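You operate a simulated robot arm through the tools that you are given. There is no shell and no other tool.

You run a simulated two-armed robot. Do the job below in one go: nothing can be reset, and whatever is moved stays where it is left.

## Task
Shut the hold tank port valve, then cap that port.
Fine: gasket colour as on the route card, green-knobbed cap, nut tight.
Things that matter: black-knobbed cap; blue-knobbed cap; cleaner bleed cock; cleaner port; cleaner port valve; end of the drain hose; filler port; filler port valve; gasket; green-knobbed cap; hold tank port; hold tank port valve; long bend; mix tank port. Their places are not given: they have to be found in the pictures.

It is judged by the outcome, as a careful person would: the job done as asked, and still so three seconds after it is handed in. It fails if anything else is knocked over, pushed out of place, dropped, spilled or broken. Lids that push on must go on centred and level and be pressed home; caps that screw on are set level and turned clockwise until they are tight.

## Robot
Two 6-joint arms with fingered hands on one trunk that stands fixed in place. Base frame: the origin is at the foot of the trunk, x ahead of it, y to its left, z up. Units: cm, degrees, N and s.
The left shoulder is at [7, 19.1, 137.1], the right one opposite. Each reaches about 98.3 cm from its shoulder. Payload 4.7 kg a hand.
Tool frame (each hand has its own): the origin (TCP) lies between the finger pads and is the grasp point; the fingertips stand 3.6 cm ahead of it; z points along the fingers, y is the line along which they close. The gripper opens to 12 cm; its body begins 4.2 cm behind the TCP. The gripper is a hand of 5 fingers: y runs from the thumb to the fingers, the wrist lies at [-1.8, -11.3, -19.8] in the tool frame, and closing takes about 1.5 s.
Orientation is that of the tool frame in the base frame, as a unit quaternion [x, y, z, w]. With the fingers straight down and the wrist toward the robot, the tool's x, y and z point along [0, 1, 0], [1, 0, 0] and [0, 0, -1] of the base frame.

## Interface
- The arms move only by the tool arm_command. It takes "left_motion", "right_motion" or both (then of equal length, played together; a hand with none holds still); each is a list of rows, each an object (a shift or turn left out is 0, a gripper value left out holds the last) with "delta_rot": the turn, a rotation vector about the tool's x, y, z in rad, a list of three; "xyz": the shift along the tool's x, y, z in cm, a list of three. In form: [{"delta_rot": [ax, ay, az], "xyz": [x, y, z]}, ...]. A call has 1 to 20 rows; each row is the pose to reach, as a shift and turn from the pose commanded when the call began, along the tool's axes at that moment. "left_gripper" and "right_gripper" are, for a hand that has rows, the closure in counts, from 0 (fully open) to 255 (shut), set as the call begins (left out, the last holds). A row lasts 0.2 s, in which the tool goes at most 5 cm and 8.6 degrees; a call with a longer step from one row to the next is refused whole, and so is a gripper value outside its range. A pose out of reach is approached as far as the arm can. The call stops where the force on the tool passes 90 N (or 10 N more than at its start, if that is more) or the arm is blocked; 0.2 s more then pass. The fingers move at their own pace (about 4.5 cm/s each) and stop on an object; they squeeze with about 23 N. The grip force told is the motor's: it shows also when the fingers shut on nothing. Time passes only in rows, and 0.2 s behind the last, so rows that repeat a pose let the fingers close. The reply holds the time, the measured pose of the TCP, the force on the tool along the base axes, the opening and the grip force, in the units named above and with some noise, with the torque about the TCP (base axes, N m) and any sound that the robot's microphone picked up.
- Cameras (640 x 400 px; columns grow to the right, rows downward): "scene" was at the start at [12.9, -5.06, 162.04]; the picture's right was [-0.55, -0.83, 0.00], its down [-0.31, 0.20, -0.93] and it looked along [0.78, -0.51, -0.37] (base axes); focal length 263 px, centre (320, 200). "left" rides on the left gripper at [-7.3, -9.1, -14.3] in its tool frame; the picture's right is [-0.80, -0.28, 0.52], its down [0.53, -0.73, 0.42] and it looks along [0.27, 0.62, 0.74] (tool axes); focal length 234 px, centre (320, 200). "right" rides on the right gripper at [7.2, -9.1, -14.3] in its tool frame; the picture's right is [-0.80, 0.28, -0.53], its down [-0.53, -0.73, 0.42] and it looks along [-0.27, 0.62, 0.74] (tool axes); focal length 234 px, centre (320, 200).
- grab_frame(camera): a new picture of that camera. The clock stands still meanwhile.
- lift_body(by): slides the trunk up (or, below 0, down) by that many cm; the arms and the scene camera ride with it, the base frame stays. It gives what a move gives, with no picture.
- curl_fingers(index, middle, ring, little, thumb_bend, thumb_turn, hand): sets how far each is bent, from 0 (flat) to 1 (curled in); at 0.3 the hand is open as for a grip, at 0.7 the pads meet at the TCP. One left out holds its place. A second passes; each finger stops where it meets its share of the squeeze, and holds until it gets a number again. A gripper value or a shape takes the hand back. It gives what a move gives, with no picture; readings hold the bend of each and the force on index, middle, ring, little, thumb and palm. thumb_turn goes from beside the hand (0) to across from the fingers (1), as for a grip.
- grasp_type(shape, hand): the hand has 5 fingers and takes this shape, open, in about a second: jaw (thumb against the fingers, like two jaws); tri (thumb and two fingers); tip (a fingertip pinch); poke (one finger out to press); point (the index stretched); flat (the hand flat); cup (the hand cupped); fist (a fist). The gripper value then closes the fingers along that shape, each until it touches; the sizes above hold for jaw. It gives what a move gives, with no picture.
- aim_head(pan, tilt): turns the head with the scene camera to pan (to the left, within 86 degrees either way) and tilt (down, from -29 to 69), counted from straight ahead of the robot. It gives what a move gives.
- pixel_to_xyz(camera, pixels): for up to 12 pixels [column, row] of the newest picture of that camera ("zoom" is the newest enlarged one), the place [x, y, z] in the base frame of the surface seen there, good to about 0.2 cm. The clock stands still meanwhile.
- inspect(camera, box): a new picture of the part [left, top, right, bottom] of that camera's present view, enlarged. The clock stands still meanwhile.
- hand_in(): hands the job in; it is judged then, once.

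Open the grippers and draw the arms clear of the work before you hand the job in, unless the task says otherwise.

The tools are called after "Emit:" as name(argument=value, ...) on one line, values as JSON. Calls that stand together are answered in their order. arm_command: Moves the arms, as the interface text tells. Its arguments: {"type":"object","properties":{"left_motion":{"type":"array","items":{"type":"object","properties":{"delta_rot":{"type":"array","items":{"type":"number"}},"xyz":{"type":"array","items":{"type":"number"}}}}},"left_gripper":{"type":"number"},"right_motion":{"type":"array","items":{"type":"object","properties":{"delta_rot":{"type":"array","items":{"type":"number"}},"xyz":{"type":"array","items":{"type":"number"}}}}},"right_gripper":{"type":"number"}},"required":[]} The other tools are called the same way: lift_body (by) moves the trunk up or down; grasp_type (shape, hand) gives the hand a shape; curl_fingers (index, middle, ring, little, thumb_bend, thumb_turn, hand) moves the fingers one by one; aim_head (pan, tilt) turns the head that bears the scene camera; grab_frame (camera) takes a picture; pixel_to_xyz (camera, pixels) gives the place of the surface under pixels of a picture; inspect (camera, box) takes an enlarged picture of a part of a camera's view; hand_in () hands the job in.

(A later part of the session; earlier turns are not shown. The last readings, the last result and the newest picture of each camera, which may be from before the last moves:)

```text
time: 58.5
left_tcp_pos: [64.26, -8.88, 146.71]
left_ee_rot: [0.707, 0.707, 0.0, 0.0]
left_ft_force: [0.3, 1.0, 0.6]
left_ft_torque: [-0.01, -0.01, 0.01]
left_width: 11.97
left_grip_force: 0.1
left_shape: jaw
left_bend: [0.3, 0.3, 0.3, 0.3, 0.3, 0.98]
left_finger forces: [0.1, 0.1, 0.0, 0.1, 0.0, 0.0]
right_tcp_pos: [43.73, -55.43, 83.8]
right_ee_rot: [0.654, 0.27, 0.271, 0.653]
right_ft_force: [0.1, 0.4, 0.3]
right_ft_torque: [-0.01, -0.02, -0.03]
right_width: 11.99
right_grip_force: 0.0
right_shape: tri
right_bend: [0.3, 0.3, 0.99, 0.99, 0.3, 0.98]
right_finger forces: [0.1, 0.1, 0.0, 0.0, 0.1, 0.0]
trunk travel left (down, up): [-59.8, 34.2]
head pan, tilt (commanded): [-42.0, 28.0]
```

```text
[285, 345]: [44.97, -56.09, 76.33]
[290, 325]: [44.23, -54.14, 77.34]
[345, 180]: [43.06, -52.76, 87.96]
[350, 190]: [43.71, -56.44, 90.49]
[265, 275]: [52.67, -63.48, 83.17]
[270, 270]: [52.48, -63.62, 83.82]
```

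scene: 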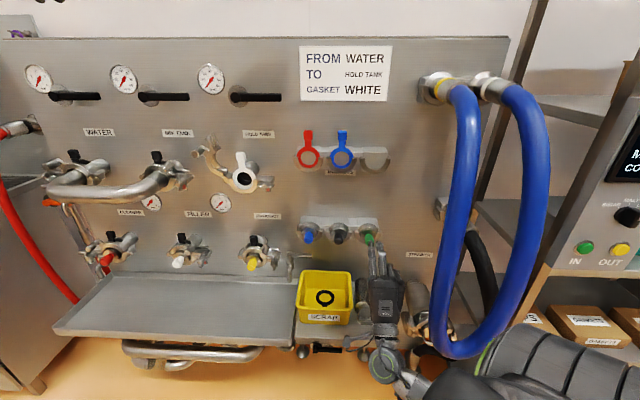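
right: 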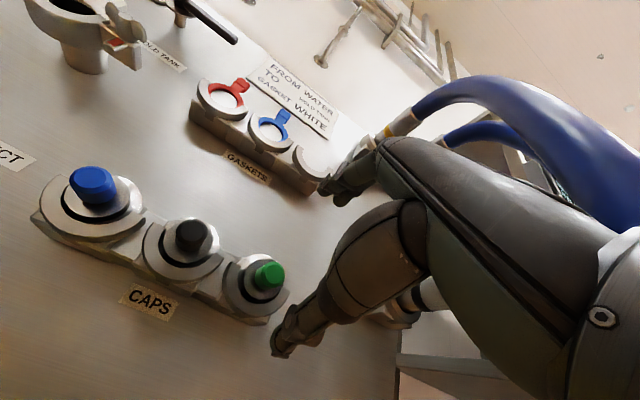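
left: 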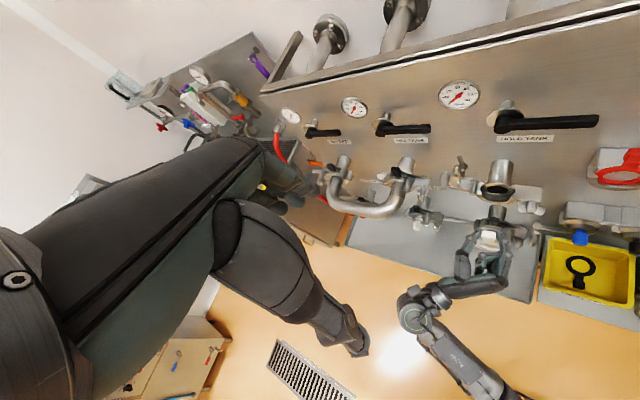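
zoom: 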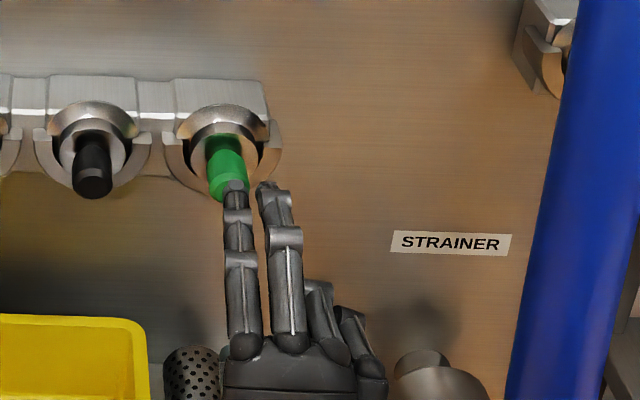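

The tri grip centres ~0.4 cm left of the TCP. I align (0.4 right, 0.2 up), half-close and advance 10 cm toward the green knob.

Emit:
arm_command(right_motion=[{"xyz": [-0.2, 0.1, 3]}, {"xyz": [-0.4, 0.2, 6]}, {"xyz": [-0.4, 0.2, 8.5]}, {"xyz": [-0.4, 0.2, 10]}, {"xyz": [-0.4, 0.2, 10]}], right_gripper=120)

Emit:
inspect(camera="right", box=[200, 170, 400, 370])

Emit:
inspect(camera="scene", box=[335, 200, 425, 280])

Emit:
inspect(camera="left", box=[480, 160, 640, 300])

```text
time: 59.7
left_tcp_pos: [64.14, -8.78, 146.75]
left_ee_rot: [0.707, 0.707, 0.0, 0.0]
left_ft_force: [0.0, -0.1, 0.1]
left_ft_torque: [0.02, 0.02, 0.02]
left_width: 11.96
left_grip_force: 0.1
left_shape: jaw
left_bend: [0.3, 0.3, 0.3, 0.3, 0.3, 0.98]
left_finger forces: [0.0, 0.0, 0.0, 0.1, 0.1, 0.0]
right_tcp_pos: [50.62, -62.58, 84.11]
right_ee_rot: [0.653, 0.271, 0.271, 0.653]
right_ft_force: [0.5, 0.5, 0.7]
right_ft_torque: [0.05, 0.01, -0.03]
right_width: 6.39
right_grip_force: 0.0
right_shape: tri
right_bend: [0.74, 0.44, 0.99, 0.99, 0.69, 1.0]
right_finger forces: [0.0, 0.1, 0.0, 0.0, 0.0, 0.0]
trunk travel left (down, up): [-59.8, 34.2]
head pan, tilt (commanded): [-42.0, 28.0]
```

```text
2.00 times, centred on (300, 270) of right
```

zoom: 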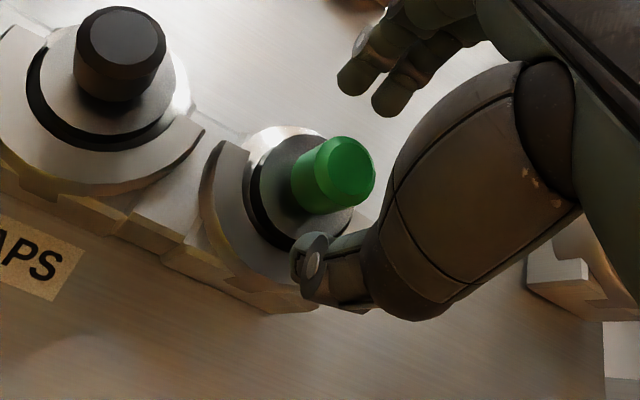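

```text
5.00 times, centred on (380, 240) of scene
```

zoom: 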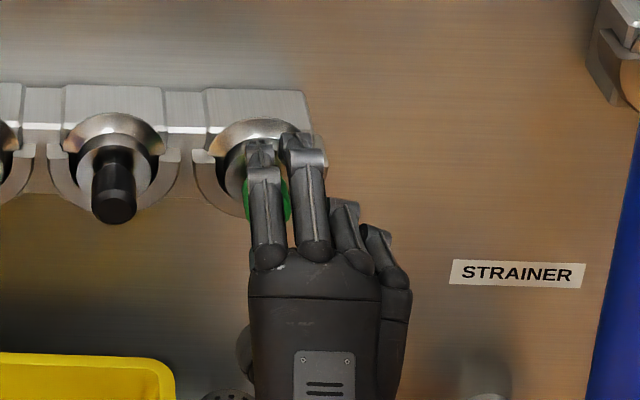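

```text
2.86 times, centred on (560, 230) of left
```

zoom: 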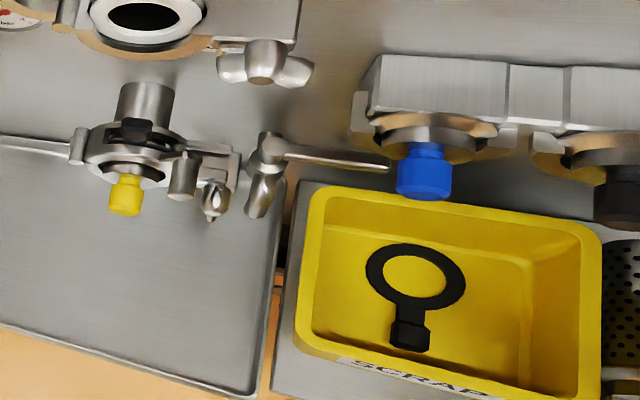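

The green knob lies between thumb and fingers. I advance 2.6 cm and close on it.

Emit:
arm_command(right_motion=[{"xyz": [-0.1, 0, 1.3]}, {"xyz": [-0.2, 0, 2.6]}, {"xyz": [-0.2, 0, 2.6]}])

Emit:
arm_command(right_motion=[{"xyz": [0, 0, 0]}, {"xyz": [0, 0, 0]}, {"xyz": [0, 0, 0]}, {"xyz": [0, 0, 0]}, {"xyz": [0, 0, 0]}, {"xyz": [0, 0, 0]}], right_gripper=255)

Emit:
inspect(camera="right", box=[200, 170, 400, 370])

Emit:
inspect(camera="scene", box=[335, 200, 425, 280])

```text
time: 60.5
left_tcp_pos: [64.25, -8.92, 146.84]
left_ee_rot: [0.707, 0.707, 0.0, 0.0]
left_ft_force: [0.3, 0.4, 0.2]
left_ft_torque: [-0.01, 0.01, -0.02]
left_width: 12.0
left_grip_force: 0.2
left_shape: jaw
left_bend: [0.3, 0.3, 0.3, 0.3, 0.3, 0.98]
left_finger forces: [0.0, 0.0, 0.0, 0.0, 0.1, 0.0]
right_tcp_pos: [52.1, -64.41, 84.25]
right_ee_rot: [0.653, 0.271, 0.27, 0.654]
right_ft_force: [0.0, -1.1, 0.0]
right_ft_torque: [-0.04, 0.02, -0.04]
right_width: 6.39
right_grip_force: 0.1
right_shape: tri
right_bend: [0.74, 0.44, 0.99, 0.99, 0.69, 1.0]
right_finger forces: [0.0, 0.0, 0.1, 0.0, 0.1, 0.1]
trunk travel left (down, up): [-59.8, 34.2]
head pan, tilt (commanded): [-42.0, 28.0]
```

```text
time: 61.9
left_tcp_pos: [64.15, -8.69, 146.61]
left_ee_rot: [0.707, 0.707, -0.001, 0.0]
left_ft_force: [0.4, -0.6, -0.5]
left_ft_torque: [-0.03, 0.0, 0.0]
left_width: 11.97
left_grip_force: 0.0
left_shape: jaw
left_bend: [0.3, 0.3, 0.3, 0.3, 0.3, 0.98]
left_finger forces: [0.0, 0.0, 0.1, 0.1, 0.1, 0.1]
right_tcp_pos: [52.03, -64.42, 84.26]
right_ee_rot: [0.653, 0.271, 0.27, 0.654]
right_ft_force: [-0.5, 0.3, 1.1]
right_ft_torque: [-0.07, -0.02, 0.0]
right_width: 2.85
right_grip_force: 22.5
right_shape: tri
right_bend: [0.74, 0.57, 1.0, 1.0, 0.74, 1.0]
right_finger forces: [9.5, 10.4, 0.1, 0.0, 19.4, 0.1]
trunk travel left (down, up): [-59.8, 34.2]
head pan, tilt (commanded): [-42.0, 28.0]
```

```text
2.00 times, centred on (300, 270) of right
```

zoom: 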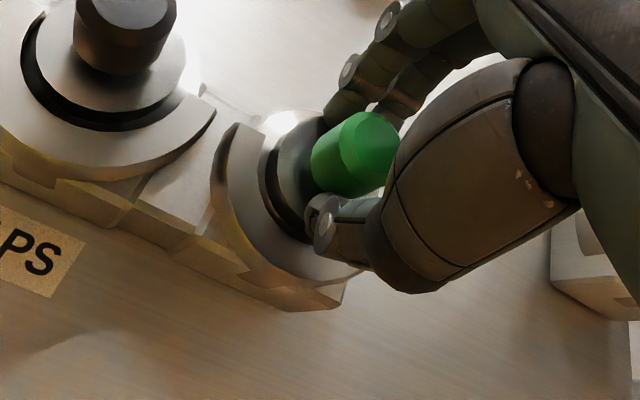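

```text
5.00 times, centred on (380, 240) of scene
```

zoom: 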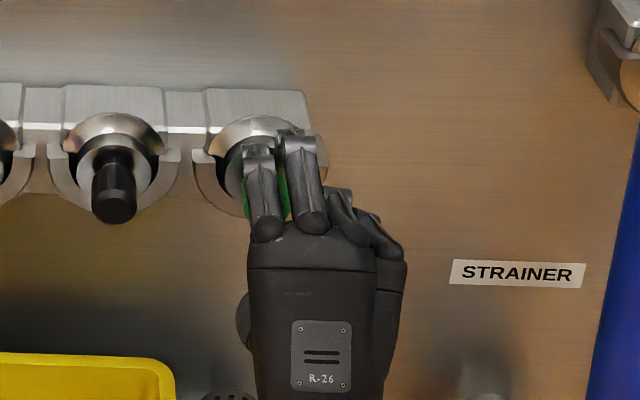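

Firm three-finger grip on the green knob (index 9.5, middle 10.4, thumb 19.4 N). I lift straight up 5.5 cm out of the cradle.

Emit:
arm_command(right_motion=[{"xyz": [0, 0.8, 0]}, {"xyz": [0, 1.8, 0]}, {"xyz": [0, 3, 0]}, {"xyz": [0, 4.2, 0]}, {"xyz": [0, 5.5, 0]}])

Emit:
inspect(camera="right", box=[200, 170, 400, 370])

Emit:
inspect(camera="scene", box=[335, 190, 425, 270])

```text
time: 63.1
left_tcp_pos: [64.15, -9.0, 146.75]
left_ee_rot: [0.708, 0.707, -0.001, 0.0]
left_ft_force: [0.5, -0.1, -0.7]
left_ft_torque: [0.0, 0.03, 0.0]
left_width: 11.98
left_grip_force: 0.0
left_shape: jaw
left_bend: [0.3, 0.3, 0.3, 0.3, 0.3, 0.98]
left_finger forces: [0.0, 0.0, 0.0, 0.0, 0.1, 0.0]
right_tcp_pos: [52.27, -64.49, 89.89]
right_ee_rot: [0.653, 0.27, 0.271, 0.654]
right_ft_force: [-2.1, 2.1, -0.6]
right_ft_torque: [0.06, 0.12, -0.01]
right_width: 2.76
right_grip_force: 22.4
right_shape: tri
right_bend: [0.73, 0.58, 1.0, 1.0, 0.74, 1.0]
right_finger forces: [9.0, 11.1, 0.1, 0.0, 25.0, 0.0]
trunk travel left (down, up): [-59.8, 34.2]
head pan, tilt (commanded): [-42.0, 28.0]
```

```text
2.00 times, centred on (300, 270) of right
```

zoom: 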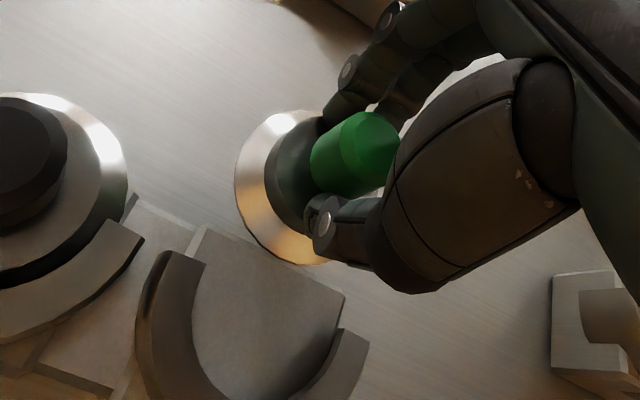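

```text
5.00 times, centred on (380, 230) of scene
```

zoom: 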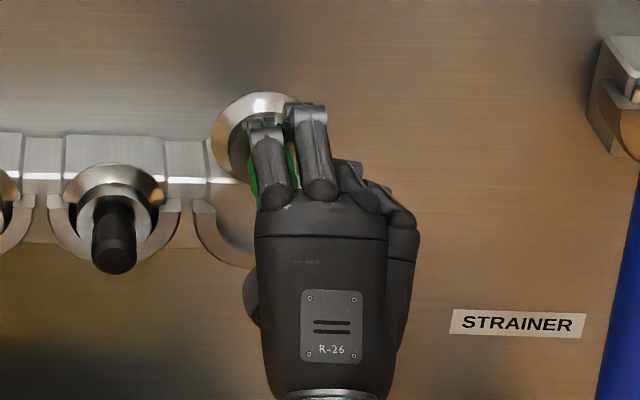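

The cap is out of its cradle. I back it 14 cm away from the panel and look at how it sits in the grip.

Emit:
arm_command(right_motion=[{"xyz": [0, 0, -1.5]}, {"xyz": [0, 0, -4]}, {"xyz": [0, 0, -8]}, {"xyz": [0, 0, -12]}, {"xyz": [0, 0, -14]}])

Emit:
inspect(camera="right", box=[200, 170, 400, 370])

Emit:
inspect(camera="scene", box=[345, 185, 435, 265])

```text
time: 64.3
left_tcp_pos: [64.22, -8.89, 146.64]
left_ee_rot: [0.707, 0.707, 0.0, 0.0]
left_ft_force: [0.5, 0.7, -0.5]
left_ft_torque: [0.03, -0.01, 0.01]
left_width: 11.98
left_grip_force: 0.0
left_shape: jaw
left_bend: [0.3, 0.3, 0.3, 0.3, 0.3, 0.98]
left_finger forces: [0.0, 0.0, 0.0, 0.0, 0.1, 0.0]
right_tcp_pos: [42.48, -54.64, 89.63]
right_ee_rot: [0.653, 0.271, 0.271, 0.653]
right_ft_force: [0.3, -0.3, -2.4]
right_ft_torque: [0.07, 0.06, 0.01]
right_width: 2.76
right_grip_force: 22.8
right_shape: tri
right_bend: [0.73, 0.58, 1.0, 1.0, 0.74, 1.0]
right_finger forces: [8.9, 9.7, 0.0, 0.1, 23.7, 0.1]
trunk travel left (down, up): [-59.8, 34.2]
head pan, tilt (commanded): [-42.0, 28.0]
```

```text
2.00 times, centred on (300, 270) of right
```

zoom: 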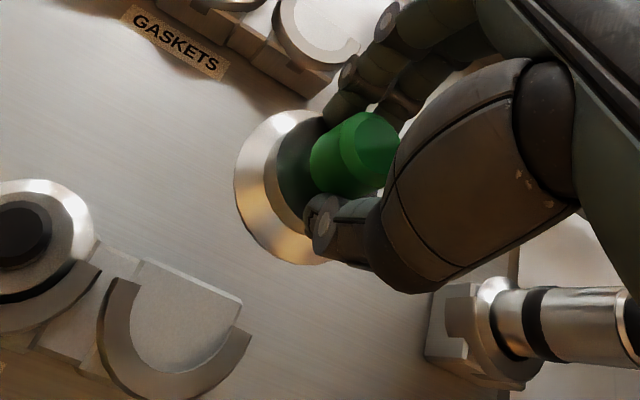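

```text
5.00 times, centred on (390, 225) of scene
```

zoom: 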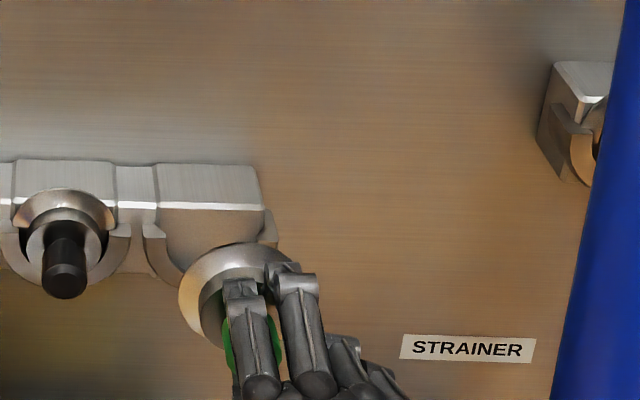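

The cap hangs level in the grip. I measure its flange points for offset and tilt relative to the TCP.

Emit:
pixel_to_xyz(camera="zoom", pixels=[[187, 300], [195, 275], [215, 257], [240, 248], [265, 247], [210, 320], [205, 300], [225, 275], [250, 262]])

Emit:
inspect(camera="right", box=[250, 200, 350, 320])

Emit:
pixel_to_xyz(camera="zoom", pixels=[[180, 130], [175, 190], [195, 250], [230, 300], [270, 320], [210, 90], [255, 70], [270, 160], [255, 200], [240, 150]])

```text
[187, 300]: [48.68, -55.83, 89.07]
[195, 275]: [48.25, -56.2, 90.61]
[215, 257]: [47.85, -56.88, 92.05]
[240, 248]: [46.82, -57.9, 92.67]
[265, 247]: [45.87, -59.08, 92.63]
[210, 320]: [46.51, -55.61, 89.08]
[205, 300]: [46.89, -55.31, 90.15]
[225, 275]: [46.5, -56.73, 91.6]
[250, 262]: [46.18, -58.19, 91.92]
```

```text
3.33 times, centred on (300, 260) of right
```

zoom: 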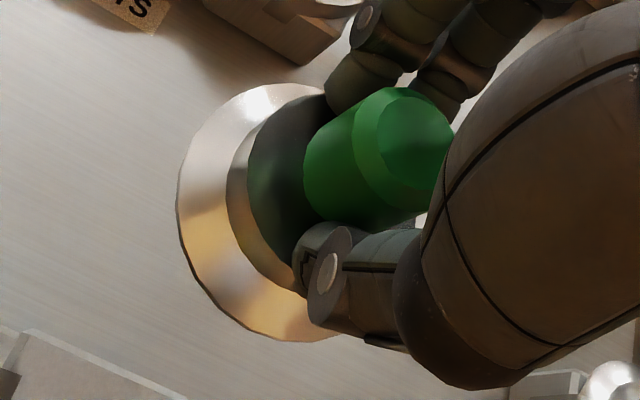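

```text
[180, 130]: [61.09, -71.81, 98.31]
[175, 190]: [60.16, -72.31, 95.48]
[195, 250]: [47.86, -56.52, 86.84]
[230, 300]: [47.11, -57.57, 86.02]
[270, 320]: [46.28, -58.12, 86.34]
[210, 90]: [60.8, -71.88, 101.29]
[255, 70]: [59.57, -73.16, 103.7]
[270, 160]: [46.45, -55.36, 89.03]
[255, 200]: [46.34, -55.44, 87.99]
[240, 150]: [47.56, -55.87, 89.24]
```

The cap's centre is 0.35 cm left and 0.25 cm below the TCP, its flange edge 5.35 cm ahead. While the port is clear I measure the seated gasket again.

Emit:
inspect(camera="scene", box=[220, 150, 270, 200])

Emit:
pixel_to_xyz(camera="zoom", pixels=[[255, 215], [250, 250], [265, 190], [300, 175], [340, 190], [365, 215], [375, 250], [360, 290], [300, 320], [265, 290], [300, 60], [300, 130]])

```text
8.00 times, centred on (245, 175) of scene
```

zoom: 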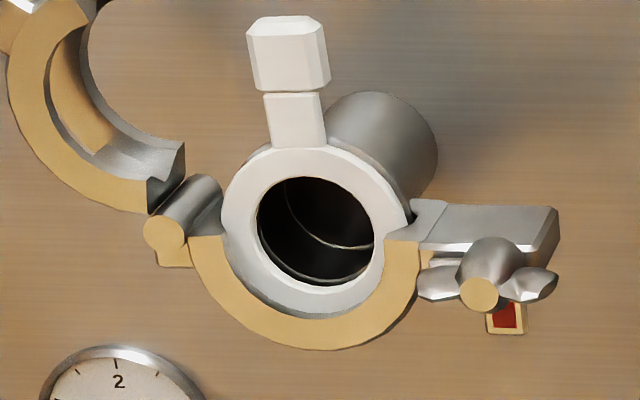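

```text
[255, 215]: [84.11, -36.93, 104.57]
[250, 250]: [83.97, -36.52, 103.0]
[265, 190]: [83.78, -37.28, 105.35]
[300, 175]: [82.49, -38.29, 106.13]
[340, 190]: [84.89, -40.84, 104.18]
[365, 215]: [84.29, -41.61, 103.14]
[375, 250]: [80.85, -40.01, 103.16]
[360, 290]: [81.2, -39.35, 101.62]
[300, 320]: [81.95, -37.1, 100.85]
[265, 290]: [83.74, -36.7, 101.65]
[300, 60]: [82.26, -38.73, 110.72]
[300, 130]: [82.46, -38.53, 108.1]
```

The gasket is centred at about (s -31.05, z 104.0), face D≈85.2–85.5. I carry the cap left and up to in front of the port, 4 cm above its final height.

Emit:
arm_command(right_motion=[{"xyz": [3.9, 1.85, 0.1]}, {"xyz": [7.8, 3.7, 0.2]}, {"xyz": [11.8, 5.5, 0.4]}, {"xyz": [15.7, 7.4, 0.5]}, {"xyz": [19.6, 9.2, 0.6]}, {"xyz": [23.5, 11.1, 0.8]}, {"xyz": [27.4, 13, 0.9]}, {"xyz": [31.4, 14.8, 1.0]}, {"xyz": [35.3, 16.6, 1.2]}, {"xyz": [39.3, 18.5, 1.3]}, {"xyz": [39.3, 18.5, 1.3]}])

Emit:
grab_frame(camera="scene")

Emit:
grab_frame(camera="right")

Emit:
inspect(camera="left", box=[420, 140, 580, 260])

```text
time: 66.7
left_tcp_pos: [64.25, -8.83, 146.7]
left_ee_rot: [0.706, 0.708, 0.0, 0.0]
left_ft_force: [0.0, 0.4, 1.3]
left_ft_torque: [0.02, 0.0, -0.04]
left_width: 11.99
left_grip_force: 0.0
left_shape: jaw
left_bend: [0.3, 0.3, 0.3, 0.3, 0.3, 0.98]
left_finger forces: [0.0, 0.0, 0.1, 0.0, 0.1, 0.0]
right_tcp_pos: [71.07, -27.6, 108.04]
right_ee_rot: [0.654, 0.27, 0.27, 0.653]
right_ft_force: [-1.1, -0.6, -1.3]
right_ft_torque: [0.08, 0.06, 0.0]
right_width: 2.76
right_grip_force: 23.1
right_shape: tri
right_bend: [0.73, 0.58, 1.0, 1.0, 0.74, 1.0]
right_finger forces: [8.1, 9.7, 0.0, 0.1, 21.4, 0.0]
trunk travel left (down, up): [-59.8, 34.2]
head pan, tilt (commanded): [-42.0, 28.0]
```

```text
taken
```

scene: 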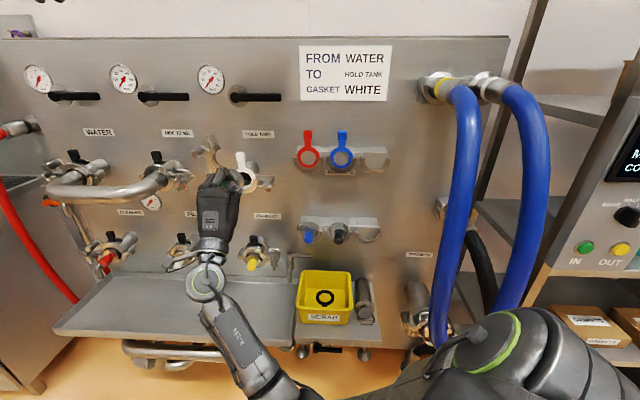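

```text
taken
```

right: 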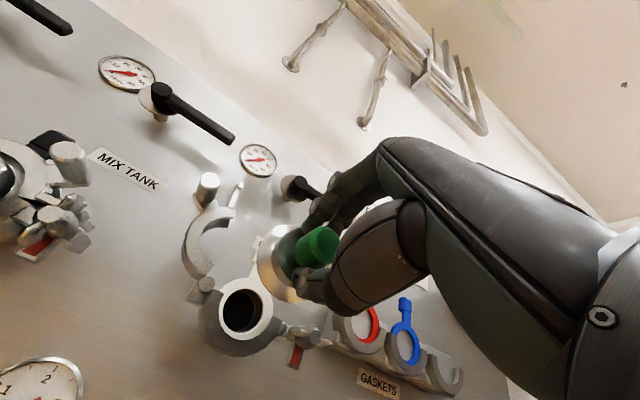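

```text
3.33 times, centred on (500, 200) of left
```

zoom: 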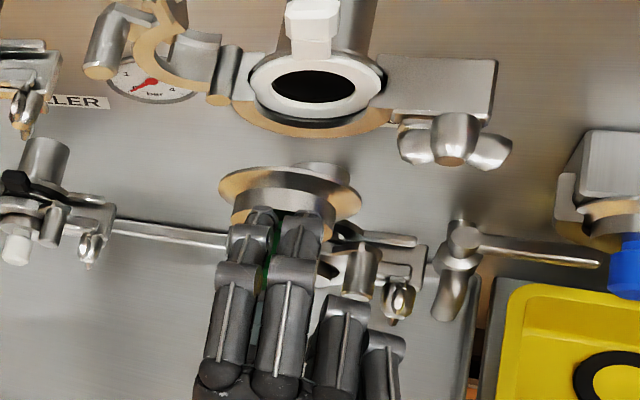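

Good views: the cap is facing the port. I measure the cap's rim from the left and right cameras.

Emit:
pixel_to_xyz(camera="zoom", pixels=[[224, 188], [240, 177], [290, 170], [340, 180], [356, 195], [232, 200], [345, 205], [265, 185]])

Emit:
inspect(camera="right", box=[180, 160, 360, 360])

Emit:
pixel_to_xyz(camera="zoom", pixels=[[265, 180], [270, 210], [285, 240], [305, 258], [275, 150], [290, 140], [200, 290], [250, 300]])

```text
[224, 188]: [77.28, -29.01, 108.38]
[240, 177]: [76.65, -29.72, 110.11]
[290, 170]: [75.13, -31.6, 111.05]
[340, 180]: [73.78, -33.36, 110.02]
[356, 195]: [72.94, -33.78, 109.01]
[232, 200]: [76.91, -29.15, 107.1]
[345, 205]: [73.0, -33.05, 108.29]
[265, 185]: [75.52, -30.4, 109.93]
```

```text
2.00 times, centred on (270, 260) of right
```

zoom: 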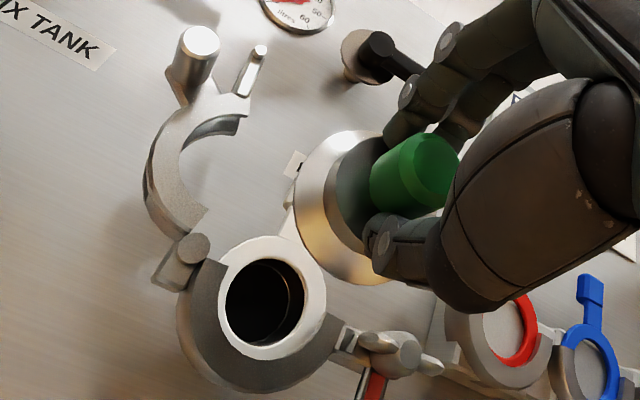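

```text
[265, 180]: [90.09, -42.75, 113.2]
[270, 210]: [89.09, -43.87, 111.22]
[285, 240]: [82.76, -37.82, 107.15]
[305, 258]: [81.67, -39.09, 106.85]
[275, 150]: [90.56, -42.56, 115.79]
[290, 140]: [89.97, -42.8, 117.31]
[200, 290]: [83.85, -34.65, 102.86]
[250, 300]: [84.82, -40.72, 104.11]
```

The cap's rim is centred at (s -30.95, z 107.9) but yawed ~3° (right side forward). I correct the yaw by -0.05 rad about the vertical, shift 0.35 left and advance 7.5 cm.

Emit:
arm_command(right_motion=[{"delta_rot": [0, -0.05, 0], "xyz": [0.35, 0, 2]}, {"delta_rot": [0, -0.05, 0], "xyz": [0.35, 0, 4.5]}, {"delta_rot": [0, -0.05, 0], "xyz": [0.35, 0, 6.5]}, {"delta_rot": [0, -0.05, 0], "xyz": [0.35, 0, 7.5]}, {"delta_rot": [0, -0.05, 0], "xyz": [0.35, 0, 7.5]}])

Emit:
inspect(camera="left", box=[440, 130, 560, 220])

Emit:
inspect(camera="right", box=[200, 180, 360, 360])

Emit:
inspect(camera="scene", box=[210, 140, 280, 200])

```text
time: 67.9
left_tcp_pos: [64.18, -8.93, 146.77]
left_ee_rot: [0.707, 0.707, 0.0, 0.001]
left_ft_force: [-0.3, -0.2, -0.5]
left_ft_torque: [0.02, 0.01, 0.01]
left_width: 11.95
left_grip_force: 0.1
left_shape: jaw
left_bend: [0.3, 0.3, 0.3, 0.3, 0.3, 0.98]
left_finger forces: [0.0, 0.1, 0.0, 0.0, 0.1, 0.1]
right_tcp_pos: [76.68, -32.84, 108.2]
right_ee_rot: [0.66, 0.254, 0.254, 0.66]
right_ft_force: [-0.5, -0.6, -2.3]
right_ft_torque: [0.07, 0.06, -0.02]
right_width: 2.74
right_grip_force: 23.2
right_shape: tri
right_bend: [0.73, 0.58, 1.0, 1.0, 0.74, 1.0]
right_finger forces: [8.2, 9.6, 0.0, 0.0, 21.3, 0.0]
trunk travel left (down, up): [-59.8, 34.2]
head pan, tilt (commanded): [-42.0, 28.0]
```

```text
4.44 times, centred on (500, 175) of left
```

zoom: 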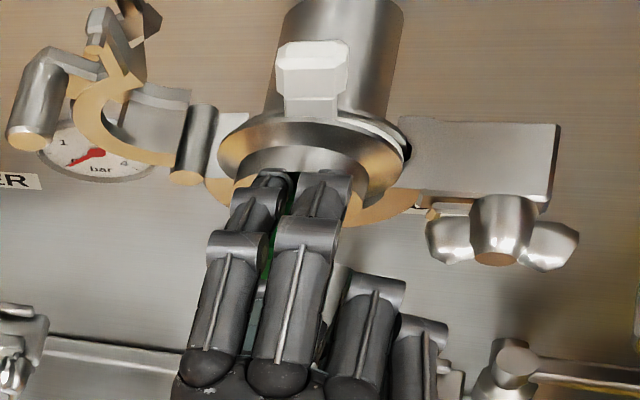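

```text
2.22 times, centred on (280, 270) of right
```

zoom: 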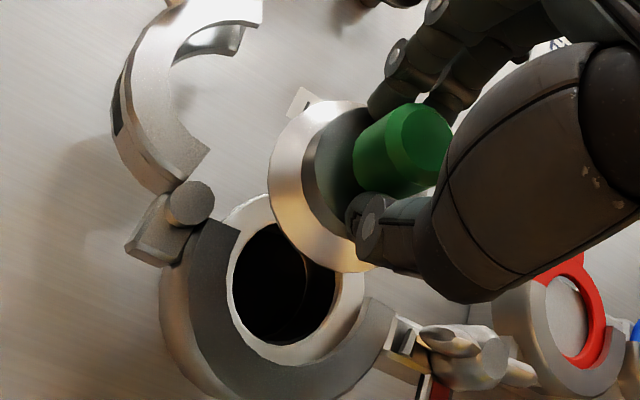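

```text
6.67 times, centred on (245, 170) of scene
```

zoom: 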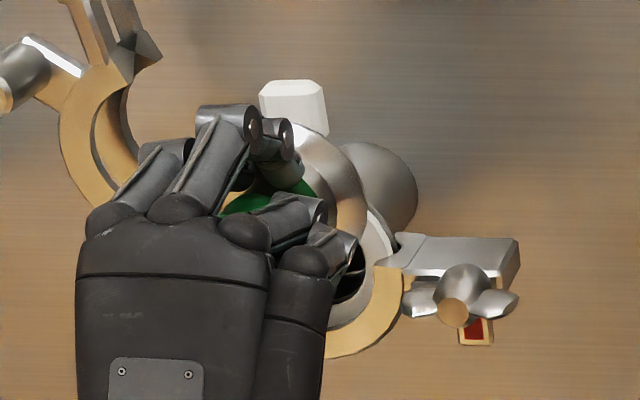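

I measure the cap rim in the left zoom at this stage.

Emit:
inspect(camera="left", box=[475, 135, 535, 185])

Emit:
pixel_to_xyz(camera="zoom", pixels=[[155, 165], [165, 140], [190, 118], [230, 105], [300, 100], [360, 115], [400, 140], [425, 175], [430, 195], [170, 185], [410, 220], [420, 140]])

```text
8.00 times, centred on (505, 160) of left
```

zoom: 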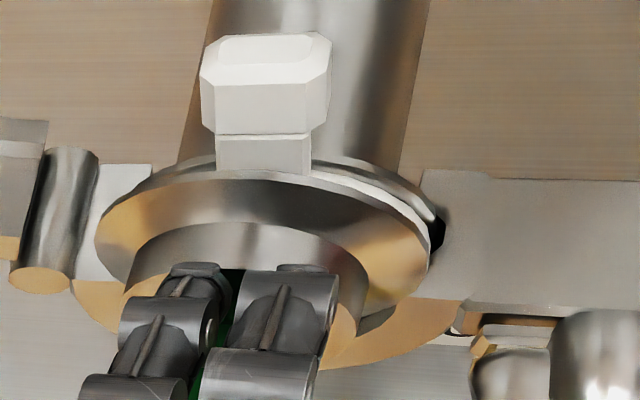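

```text
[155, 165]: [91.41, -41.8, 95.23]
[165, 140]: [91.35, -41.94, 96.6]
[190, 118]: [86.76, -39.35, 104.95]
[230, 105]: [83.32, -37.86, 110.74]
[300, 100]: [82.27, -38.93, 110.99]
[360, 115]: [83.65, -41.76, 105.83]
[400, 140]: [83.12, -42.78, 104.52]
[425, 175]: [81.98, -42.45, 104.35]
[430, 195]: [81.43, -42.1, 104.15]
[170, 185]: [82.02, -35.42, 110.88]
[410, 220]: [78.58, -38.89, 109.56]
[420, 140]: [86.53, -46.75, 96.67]
```

I query the correct rim pixels (left ~(102,225), top ~(240,175), right ~(425,245)).

Emit:
pixel_to_xyz(camera="zoom", pixels=[[104, 222], [102, 245], [125, 202], [165, 188], [240, 180], [310, 188], [370, 205], [415, 235], [422, 255], [415, 280]])

```text
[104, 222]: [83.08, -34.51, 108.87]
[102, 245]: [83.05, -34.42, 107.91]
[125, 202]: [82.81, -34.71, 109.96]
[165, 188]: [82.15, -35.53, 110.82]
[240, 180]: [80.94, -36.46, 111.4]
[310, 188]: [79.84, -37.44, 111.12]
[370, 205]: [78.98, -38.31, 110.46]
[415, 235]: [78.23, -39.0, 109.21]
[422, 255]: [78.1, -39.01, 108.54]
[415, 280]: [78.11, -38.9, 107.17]
```

Rim centre (s -31.0, z 108.1), edge plane D≈83.0, near square. I go in 1.75 cm and lower the first 2 cm.

Emit:
arm_command(right_motion=[{"delta_rot": [0, 0.015, 0], "xyz": [0.0, 0, 0.9]}, {"delta_rot": [0, 0.015, 0], "xyz": [0.0, 0, 1.75]}, {"delta_rot": [0, 0.015, 0], "xyz": [0.0, -0.5, 1.75]}, {"delta_rot": [0, 0.015, 0], "xyz": [0.0, -1.0, 1.75]}, {"delta_rot": [0, 0.015, 0], "xyz": [0.0, -1.5, 1.75]}, {"delta_rot": [0, 0.015, 0], "xyz": [0.0, -2.0, 1.75]}, {"delta_rot": [0, 0.015, 0], "xyz": [0.0, -2.0, 1.75]}])

Emit:
inspect(camera="left", box=[475, 135, 535, 185])

Emit:
inspect(camera="right", box=[200, 180, 360, 360])

Emit:
inspect(camera="scene", box=[210, 140, 280, 200])

```text
time: 69.5
left_tcp_pos: [64.38, -8.86, 146.69]
left_ee_rot: [0.707, 0.707, -0.001, 0.0]
left_ft_force: [0.3, -0.1, 0.4]
left_ft_torque: [0.01, -0.01, 0.01]
left_width: 11.98
left_grip_force: 0.0
left_shape: jaw
left_bend: [0.3, 0.3, 0.3, 0.3, 0.3, 0.98]
left_finger forces: [0.1, 0.0, 0.0, 0.1, 0.1, 0.1]
right_tcp_pos: [77.93, -34.16, 106.16]
right_ee_rot: [0.658, 0.259, 0.259, 0.658]
right_ft_force: [-0.3, -0.3, -3.0]
right_ft_torque: [0.04, 0.06, 0.0]
right_width: 2.74
right_grip_force: 23.0
right_shape: tri
right_bend: [0.74, 0.58, 1.0, 1.0, 0.74, 1.0]
right_finger forces: [8.3, 9.6, 0.0, 0.0, 21.0, 0.0]
trunk travel left (down, up): [-59.8, 34.2]
head pan, tilt (commanded): [-42.0, 28.0]
```

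```text
8.00 times, centred on (505, 160) of left
```

zoom: 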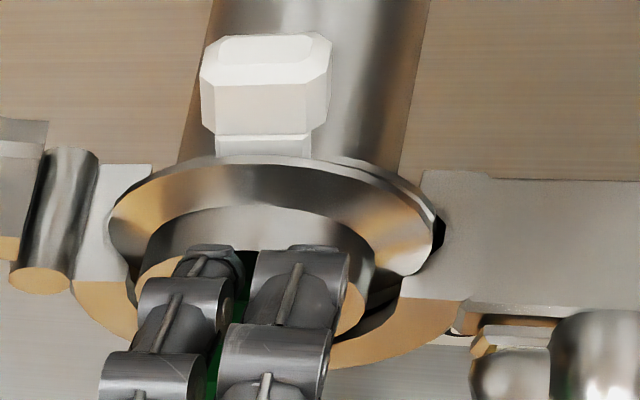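

```text
2.22 times, centred on (280, 270) of right
```

zoom: 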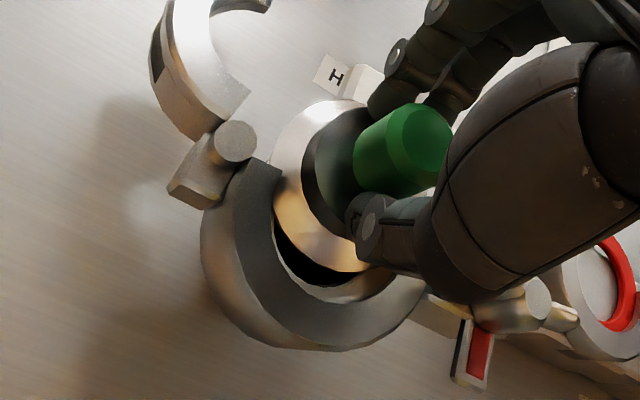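

```text
6.67 times, centred on (245, 170) of scene
```

zoom: 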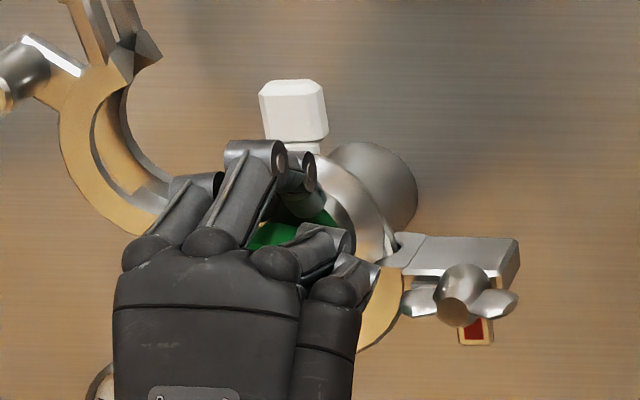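

No contact; the cap is halfway down behind the lip. I lower the remaining 2 cm.

Emit:
arm_command(right_motion=[{"xyz": [0, -0.5, 0]}, {"xyz": [0, -1.0, 0]}, {"xyz": [0, -1.5, 0]}, {"xyz": [0, -1.9, 0]}, {"xyz": [0, -1.9, 0]}])

Emit:
inspect(camera="left", box=[475, 135, 535, 185])

Emit:
inspect(camera="right", box=[200, 180, 360, 360])

Emit:
inspect(camera="scene", box=[210, 140, 280, 200])

```text
time: 70.7
left_tcp_pos: [64.23, -8.98, 146.64]
left_ee_rot: [0.707, 0.707, 0.0, 0.0]
left_ft_force: [-0.3, 0.3, 0.9]
left_ft_torque: [0.03, 0.03, 0.01]
left_width: 11.96
left_grip_force: 0.0
left_shape: jaw
left_bend: [0.3, 0.3, 0.3, 0.3, 0.3, 0.98]
left_finger forces: [0.1, 0.0, 0.1, 0.0, 0.0, 0.0]
right_tcp_pos: [78.01, -34.25, 104.18]
right_ee_rot: [0.659, 0.258, 0.258, 0.658]
right_ft_force: [5.2, -7.8, 3.7]
right_ft_torque: [-0.19, -0.19, -0.07]
right_width: 2.62
right_grip_force: 22.6
right_shape: tri
right_bend: [0.73, 0.58, 1.0, 1.0, 0.74, 1.0]
right_finger forces: [10.2, 11.6, 0.0, 0.0, 17.0, 0.0]
trunk travel left (down, up): [-59.8, 34.2]
head pan, tilt (commanded): [-42.0, 28.0]
```

```text
8.00 times, centred on (505, 160) of left
```

zoom: 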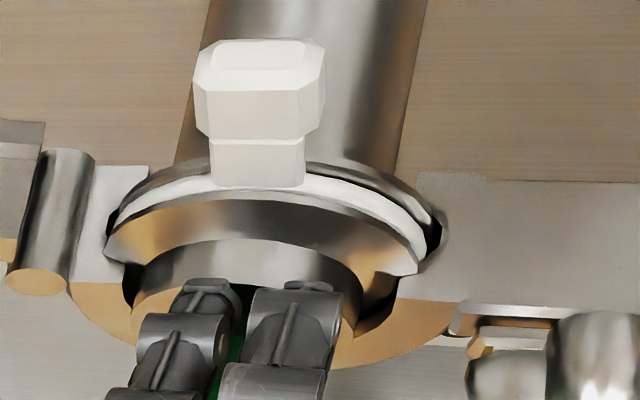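

```text
2.22 times, centred on (280, 270) of right
```

zoom: 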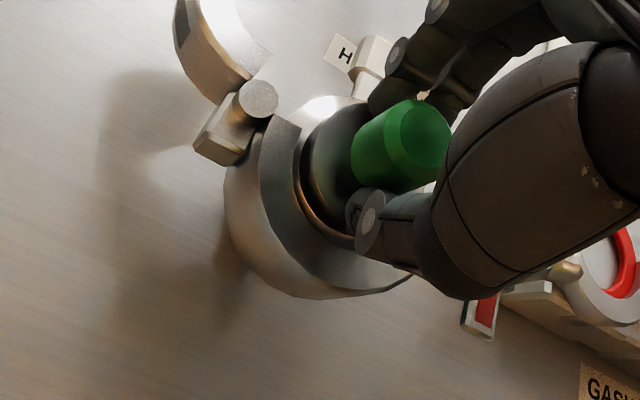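

```text
6.67 times, centred on (245, 170) of scene
```

zoom: 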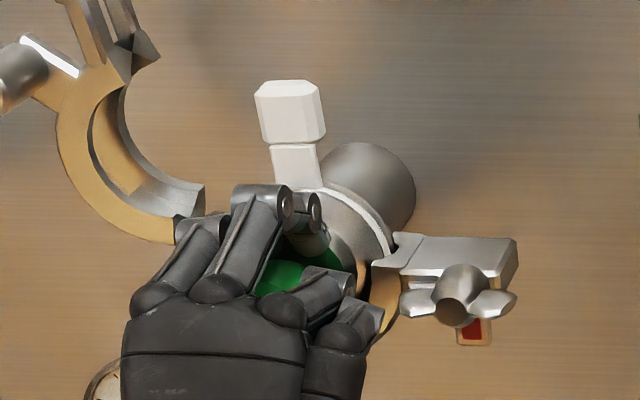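

The cap's front taper is bearing on the lip's wall (force ~9 N toward the panel, 6 N up), so it needs to go in a bit. I move inward 0.35 cm.

Emit:
arm_command(right_motion=[{"xyz": [0, 0.1, 0.2]}, {"xyz": [0, 0.1, 0.35]}, {"xyz": [0, 0.1, 0.35]}])

Emit:
inspect(camera="left", box=[475, 135, 535, 185])

Emit:
inspect(camera="right", box=[200, 180, 360, 360])

```text
time: 71.5
left_tcp_pos: [64.28, -8.84, 146.7]
left_ee_rot: [0.707, 0.707, 0.0, 0.0]
left_ft_force: [0.2, 0.5, -0.3]
left_ft_torque: [-0.01, -0.01, 0.02]
left_width: 11.99
left_grip_force: 0.0
left_shape: jaw
left_bend: [0.3, 0.3, 0.3, 0.3, 0.3, 0.98]
left_finger forces: [0.0, 0.0, 0.1, 0.1, 0.1, 0.1]
right_tcp_pos: [78.17, -34.17, 104.33]
right_ee_rot: [0.658, 0.26, 0.26, 0.657]
right_ft_force: [-2.6, 1.5, -3.4]
right_ft_torque: [0.07, 0.09, -0.02]
right_width: 2.65
right_grip_force: 23.6
right_shape: tri
right_bend: [0.73, 0.58, 1.0, 1.0, 0.74, 1.0]
right_finger forces: [9.8, 9.9, 0.0, 0.0, 20.3, 0.1]
trunk travel left (down, up): [-59.8, 34.2]
head pan, tilt (commanded): [-42.0, 28.0]
```

```text
8.00 times, centred on (505, 160) of left
```

zoom: 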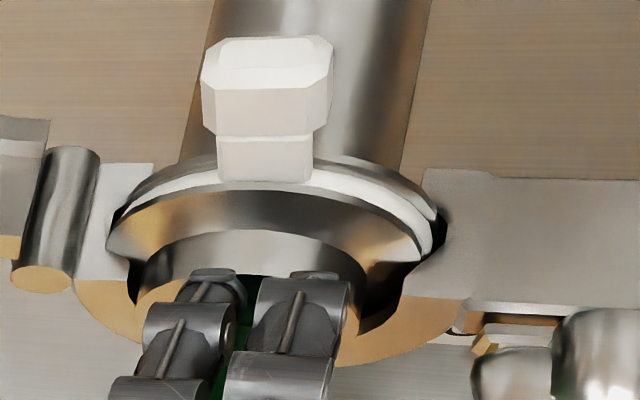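

```text
2.22 times, centred on (280, 270) of right
```

zoom: 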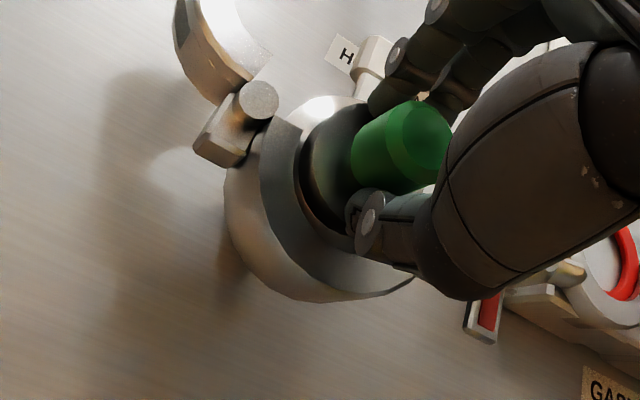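

The cap now touches the gasket lightly (≈3 N). I measure its rim to check centring.

Emit:
pixel_to_xyz(camera="left", pixels=[[479, 164], [505, 159]])

Emit:
inspect(camera="left", box=[475, 135, 535, 185])

Emit:
pixel_to_xyz(camera="zoom", pixels=[[112, 232], [130, 215], [170, 202], [240, 194], [310, 200], [370, 215], [410, 240], [118, 250], [150, 190], [330, 185], [420, 225]])

```text
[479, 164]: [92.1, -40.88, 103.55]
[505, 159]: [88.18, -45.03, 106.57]
```

```text
8.00 times, centred on (505, 160) of left
```

zoom: 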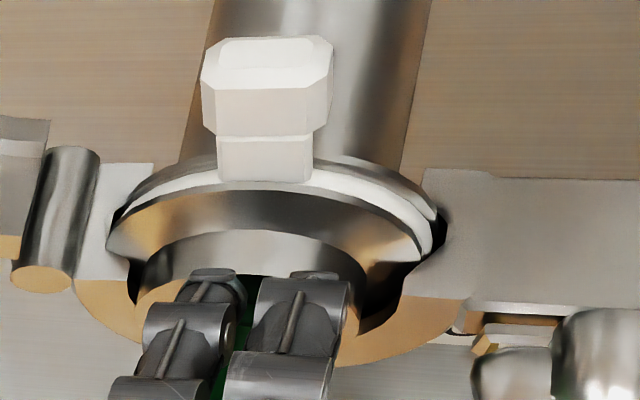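

```text
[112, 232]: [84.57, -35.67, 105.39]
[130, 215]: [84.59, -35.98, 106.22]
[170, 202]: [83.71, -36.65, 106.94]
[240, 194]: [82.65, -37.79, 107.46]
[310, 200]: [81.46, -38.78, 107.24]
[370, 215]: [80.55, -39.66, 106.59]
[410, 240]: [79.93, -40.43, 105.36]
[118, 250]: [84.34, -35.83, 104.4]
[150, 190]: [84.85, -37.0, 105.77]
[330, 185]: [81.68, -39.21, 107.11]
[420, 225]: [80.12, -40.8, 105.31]
```

The cap lies flush on the gasket, centred within 0.2 cm. I loosen the fingers slightly, still caging the knob, to see if it stays.

Emit:
arm_command(right_motion=[{"xyz": [0, 0, 0]}, {"xyz": [0, 0, 0]}, {"xyz": [0, 0, 0]}], right_gripper=180)

Emit:
inspect(camera="left", box=[475, 135, 535, 185])

Emit:
inspect(camera="right", box=[200, 180, 360, 360])

```text
time: 72.3
left_tcp_pos: [64.25, -8.89, 146.72]
left_ee_rot: [0.707, 0.708, -0.001, -0.001]
left_ft_force: [0.2, -0.1, -0.5]
left_ft_torque: [0.01, -0.01, 0.01]
left_width: 11.98
left_grip_force: 0.1
left_shape: jaw
left_bend: [0.3, 0.3, 0.3, 0.3, 0.3, 0.98]
left_finger forces: [0.0, 0.0, 0.0, 0.0, 0.1, 0.0]
right_tcp_pos: [78.04, -34.27, 104.48]
right_ee_rot: [0.658, 0.26, 0.26, 0.658]
right_ft_force: [-1.6, 1.0, -0.4]
right_ft_torque: [0.06, 0.01, 0.02]
right_width: 3.55
right_grip_force: 0.1
right_shape: tri
right_bend: [0.74, 0.54, 0.99, 0.99, 0.74, 1.0]
right_finger forces: [0.1, 0.0, 0.0, 0.0, 1.3, 0.0]
trunk travel left (down, up): [-59.8, 34.2]
head pan, tilt (commanded): [-42.0, 28.0]
```

```text
8.00 times, centred on (505, 160) of left
```

zoom: 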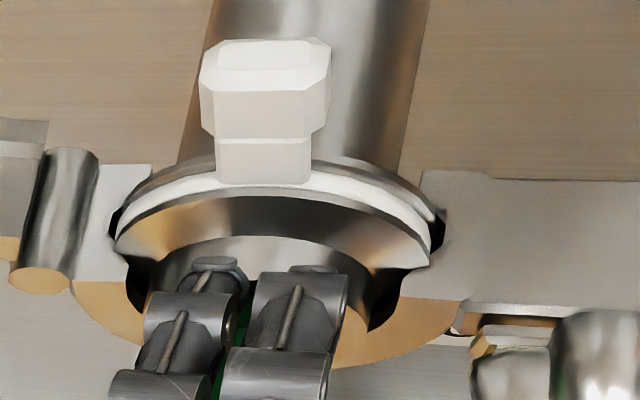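

```text
2.22 times, centred on (280, 270) of right
```

zoom: 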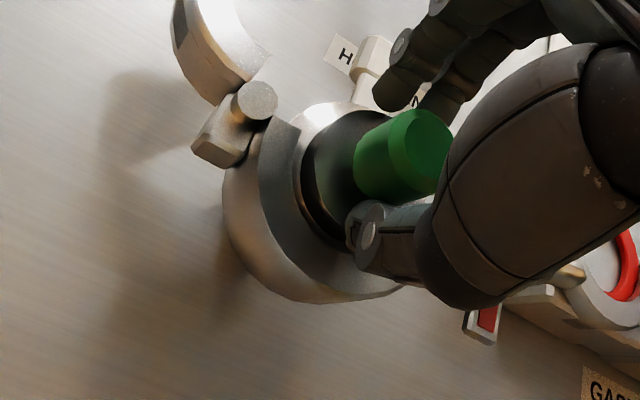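

It holds nearly as is, thumb touching with 1.3 N. I open further so the thumb clears the knob.

Emit:
arm_command(right_motion=[{"xyz": [0, 0, 0]}, {"xyz": [0, 0, 0]}, {"xyz": [0, 0, 0]}], right_gripper=150)

Emit:
inspect(camera="left", box=[475, 135, 535, 185])

Emit:
inspect(camera="right", box=[200, 180, 360, 360])

Emit:
inspect(camera="scene", box=[210, 140, 280, 200])

```text
time: 73.1
left_tcp_pos: [64.28, -8.79, 146.75]
left_ee_rot: [0.707, 0.707, 0.0, 0.0]
left_ft_force: [-0.2, -0.5, -0.1]
left_ft_torque: [-0.02, -0.04, -0.01]
left_width: 11.99
left_grip_force: 0.0
left_shape: jaw
left_bend: [0.3, 0.3, 0.3, 0.3, 0.3, 0.98]
left_finger forces: [0.0, 0.0, 0.1, 0.1, 0.1, 0.0]
right_tcp_pos: [77.95, -34.42, 104.27]
right_ee_rot: [0.657, 0.259, 0.259, 0.658]
right_ft_force: [-0.8, 0.1, 0.0]
right_ft_torque: [0.0, 0.0, -0.01]
right_width: 4.89
right_grip_force: 0.2
right_shape: tri
right_bend: [0.74, 0.49, 0.99, 0.99, 0.73, 1.0]
right_finger forces: [0.0, 0.0, 0.0, 0.1, 0.1, 0.0]
trunk travel left (down, up): [-59.8, 34.2]
head pan, tilt (commanded): [-42.0, 28.0]
```

```text
8.00 times, centred on (505, 160) of left
```

zoom: 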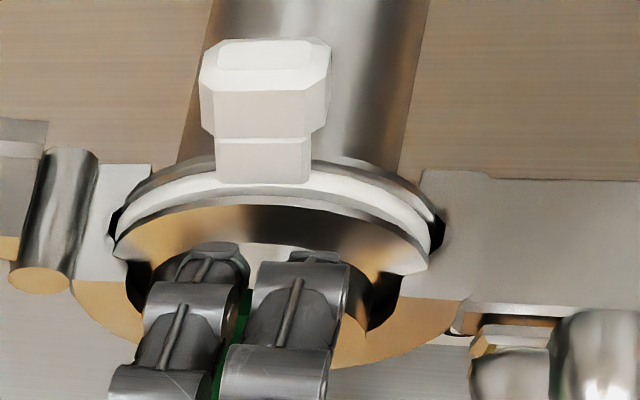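

```text
2.22 times, centred on (280, 270) of right
```

zoom: 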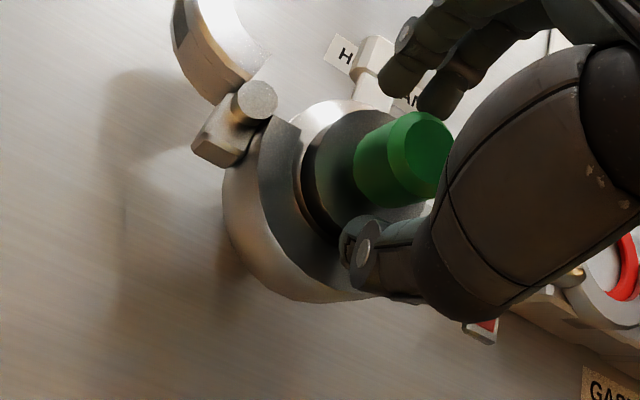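

```text
6.67 times, centred on (245, 170) of scene
```

zoom: 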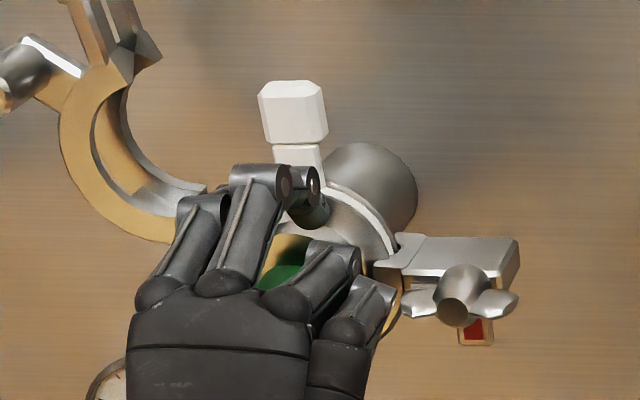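

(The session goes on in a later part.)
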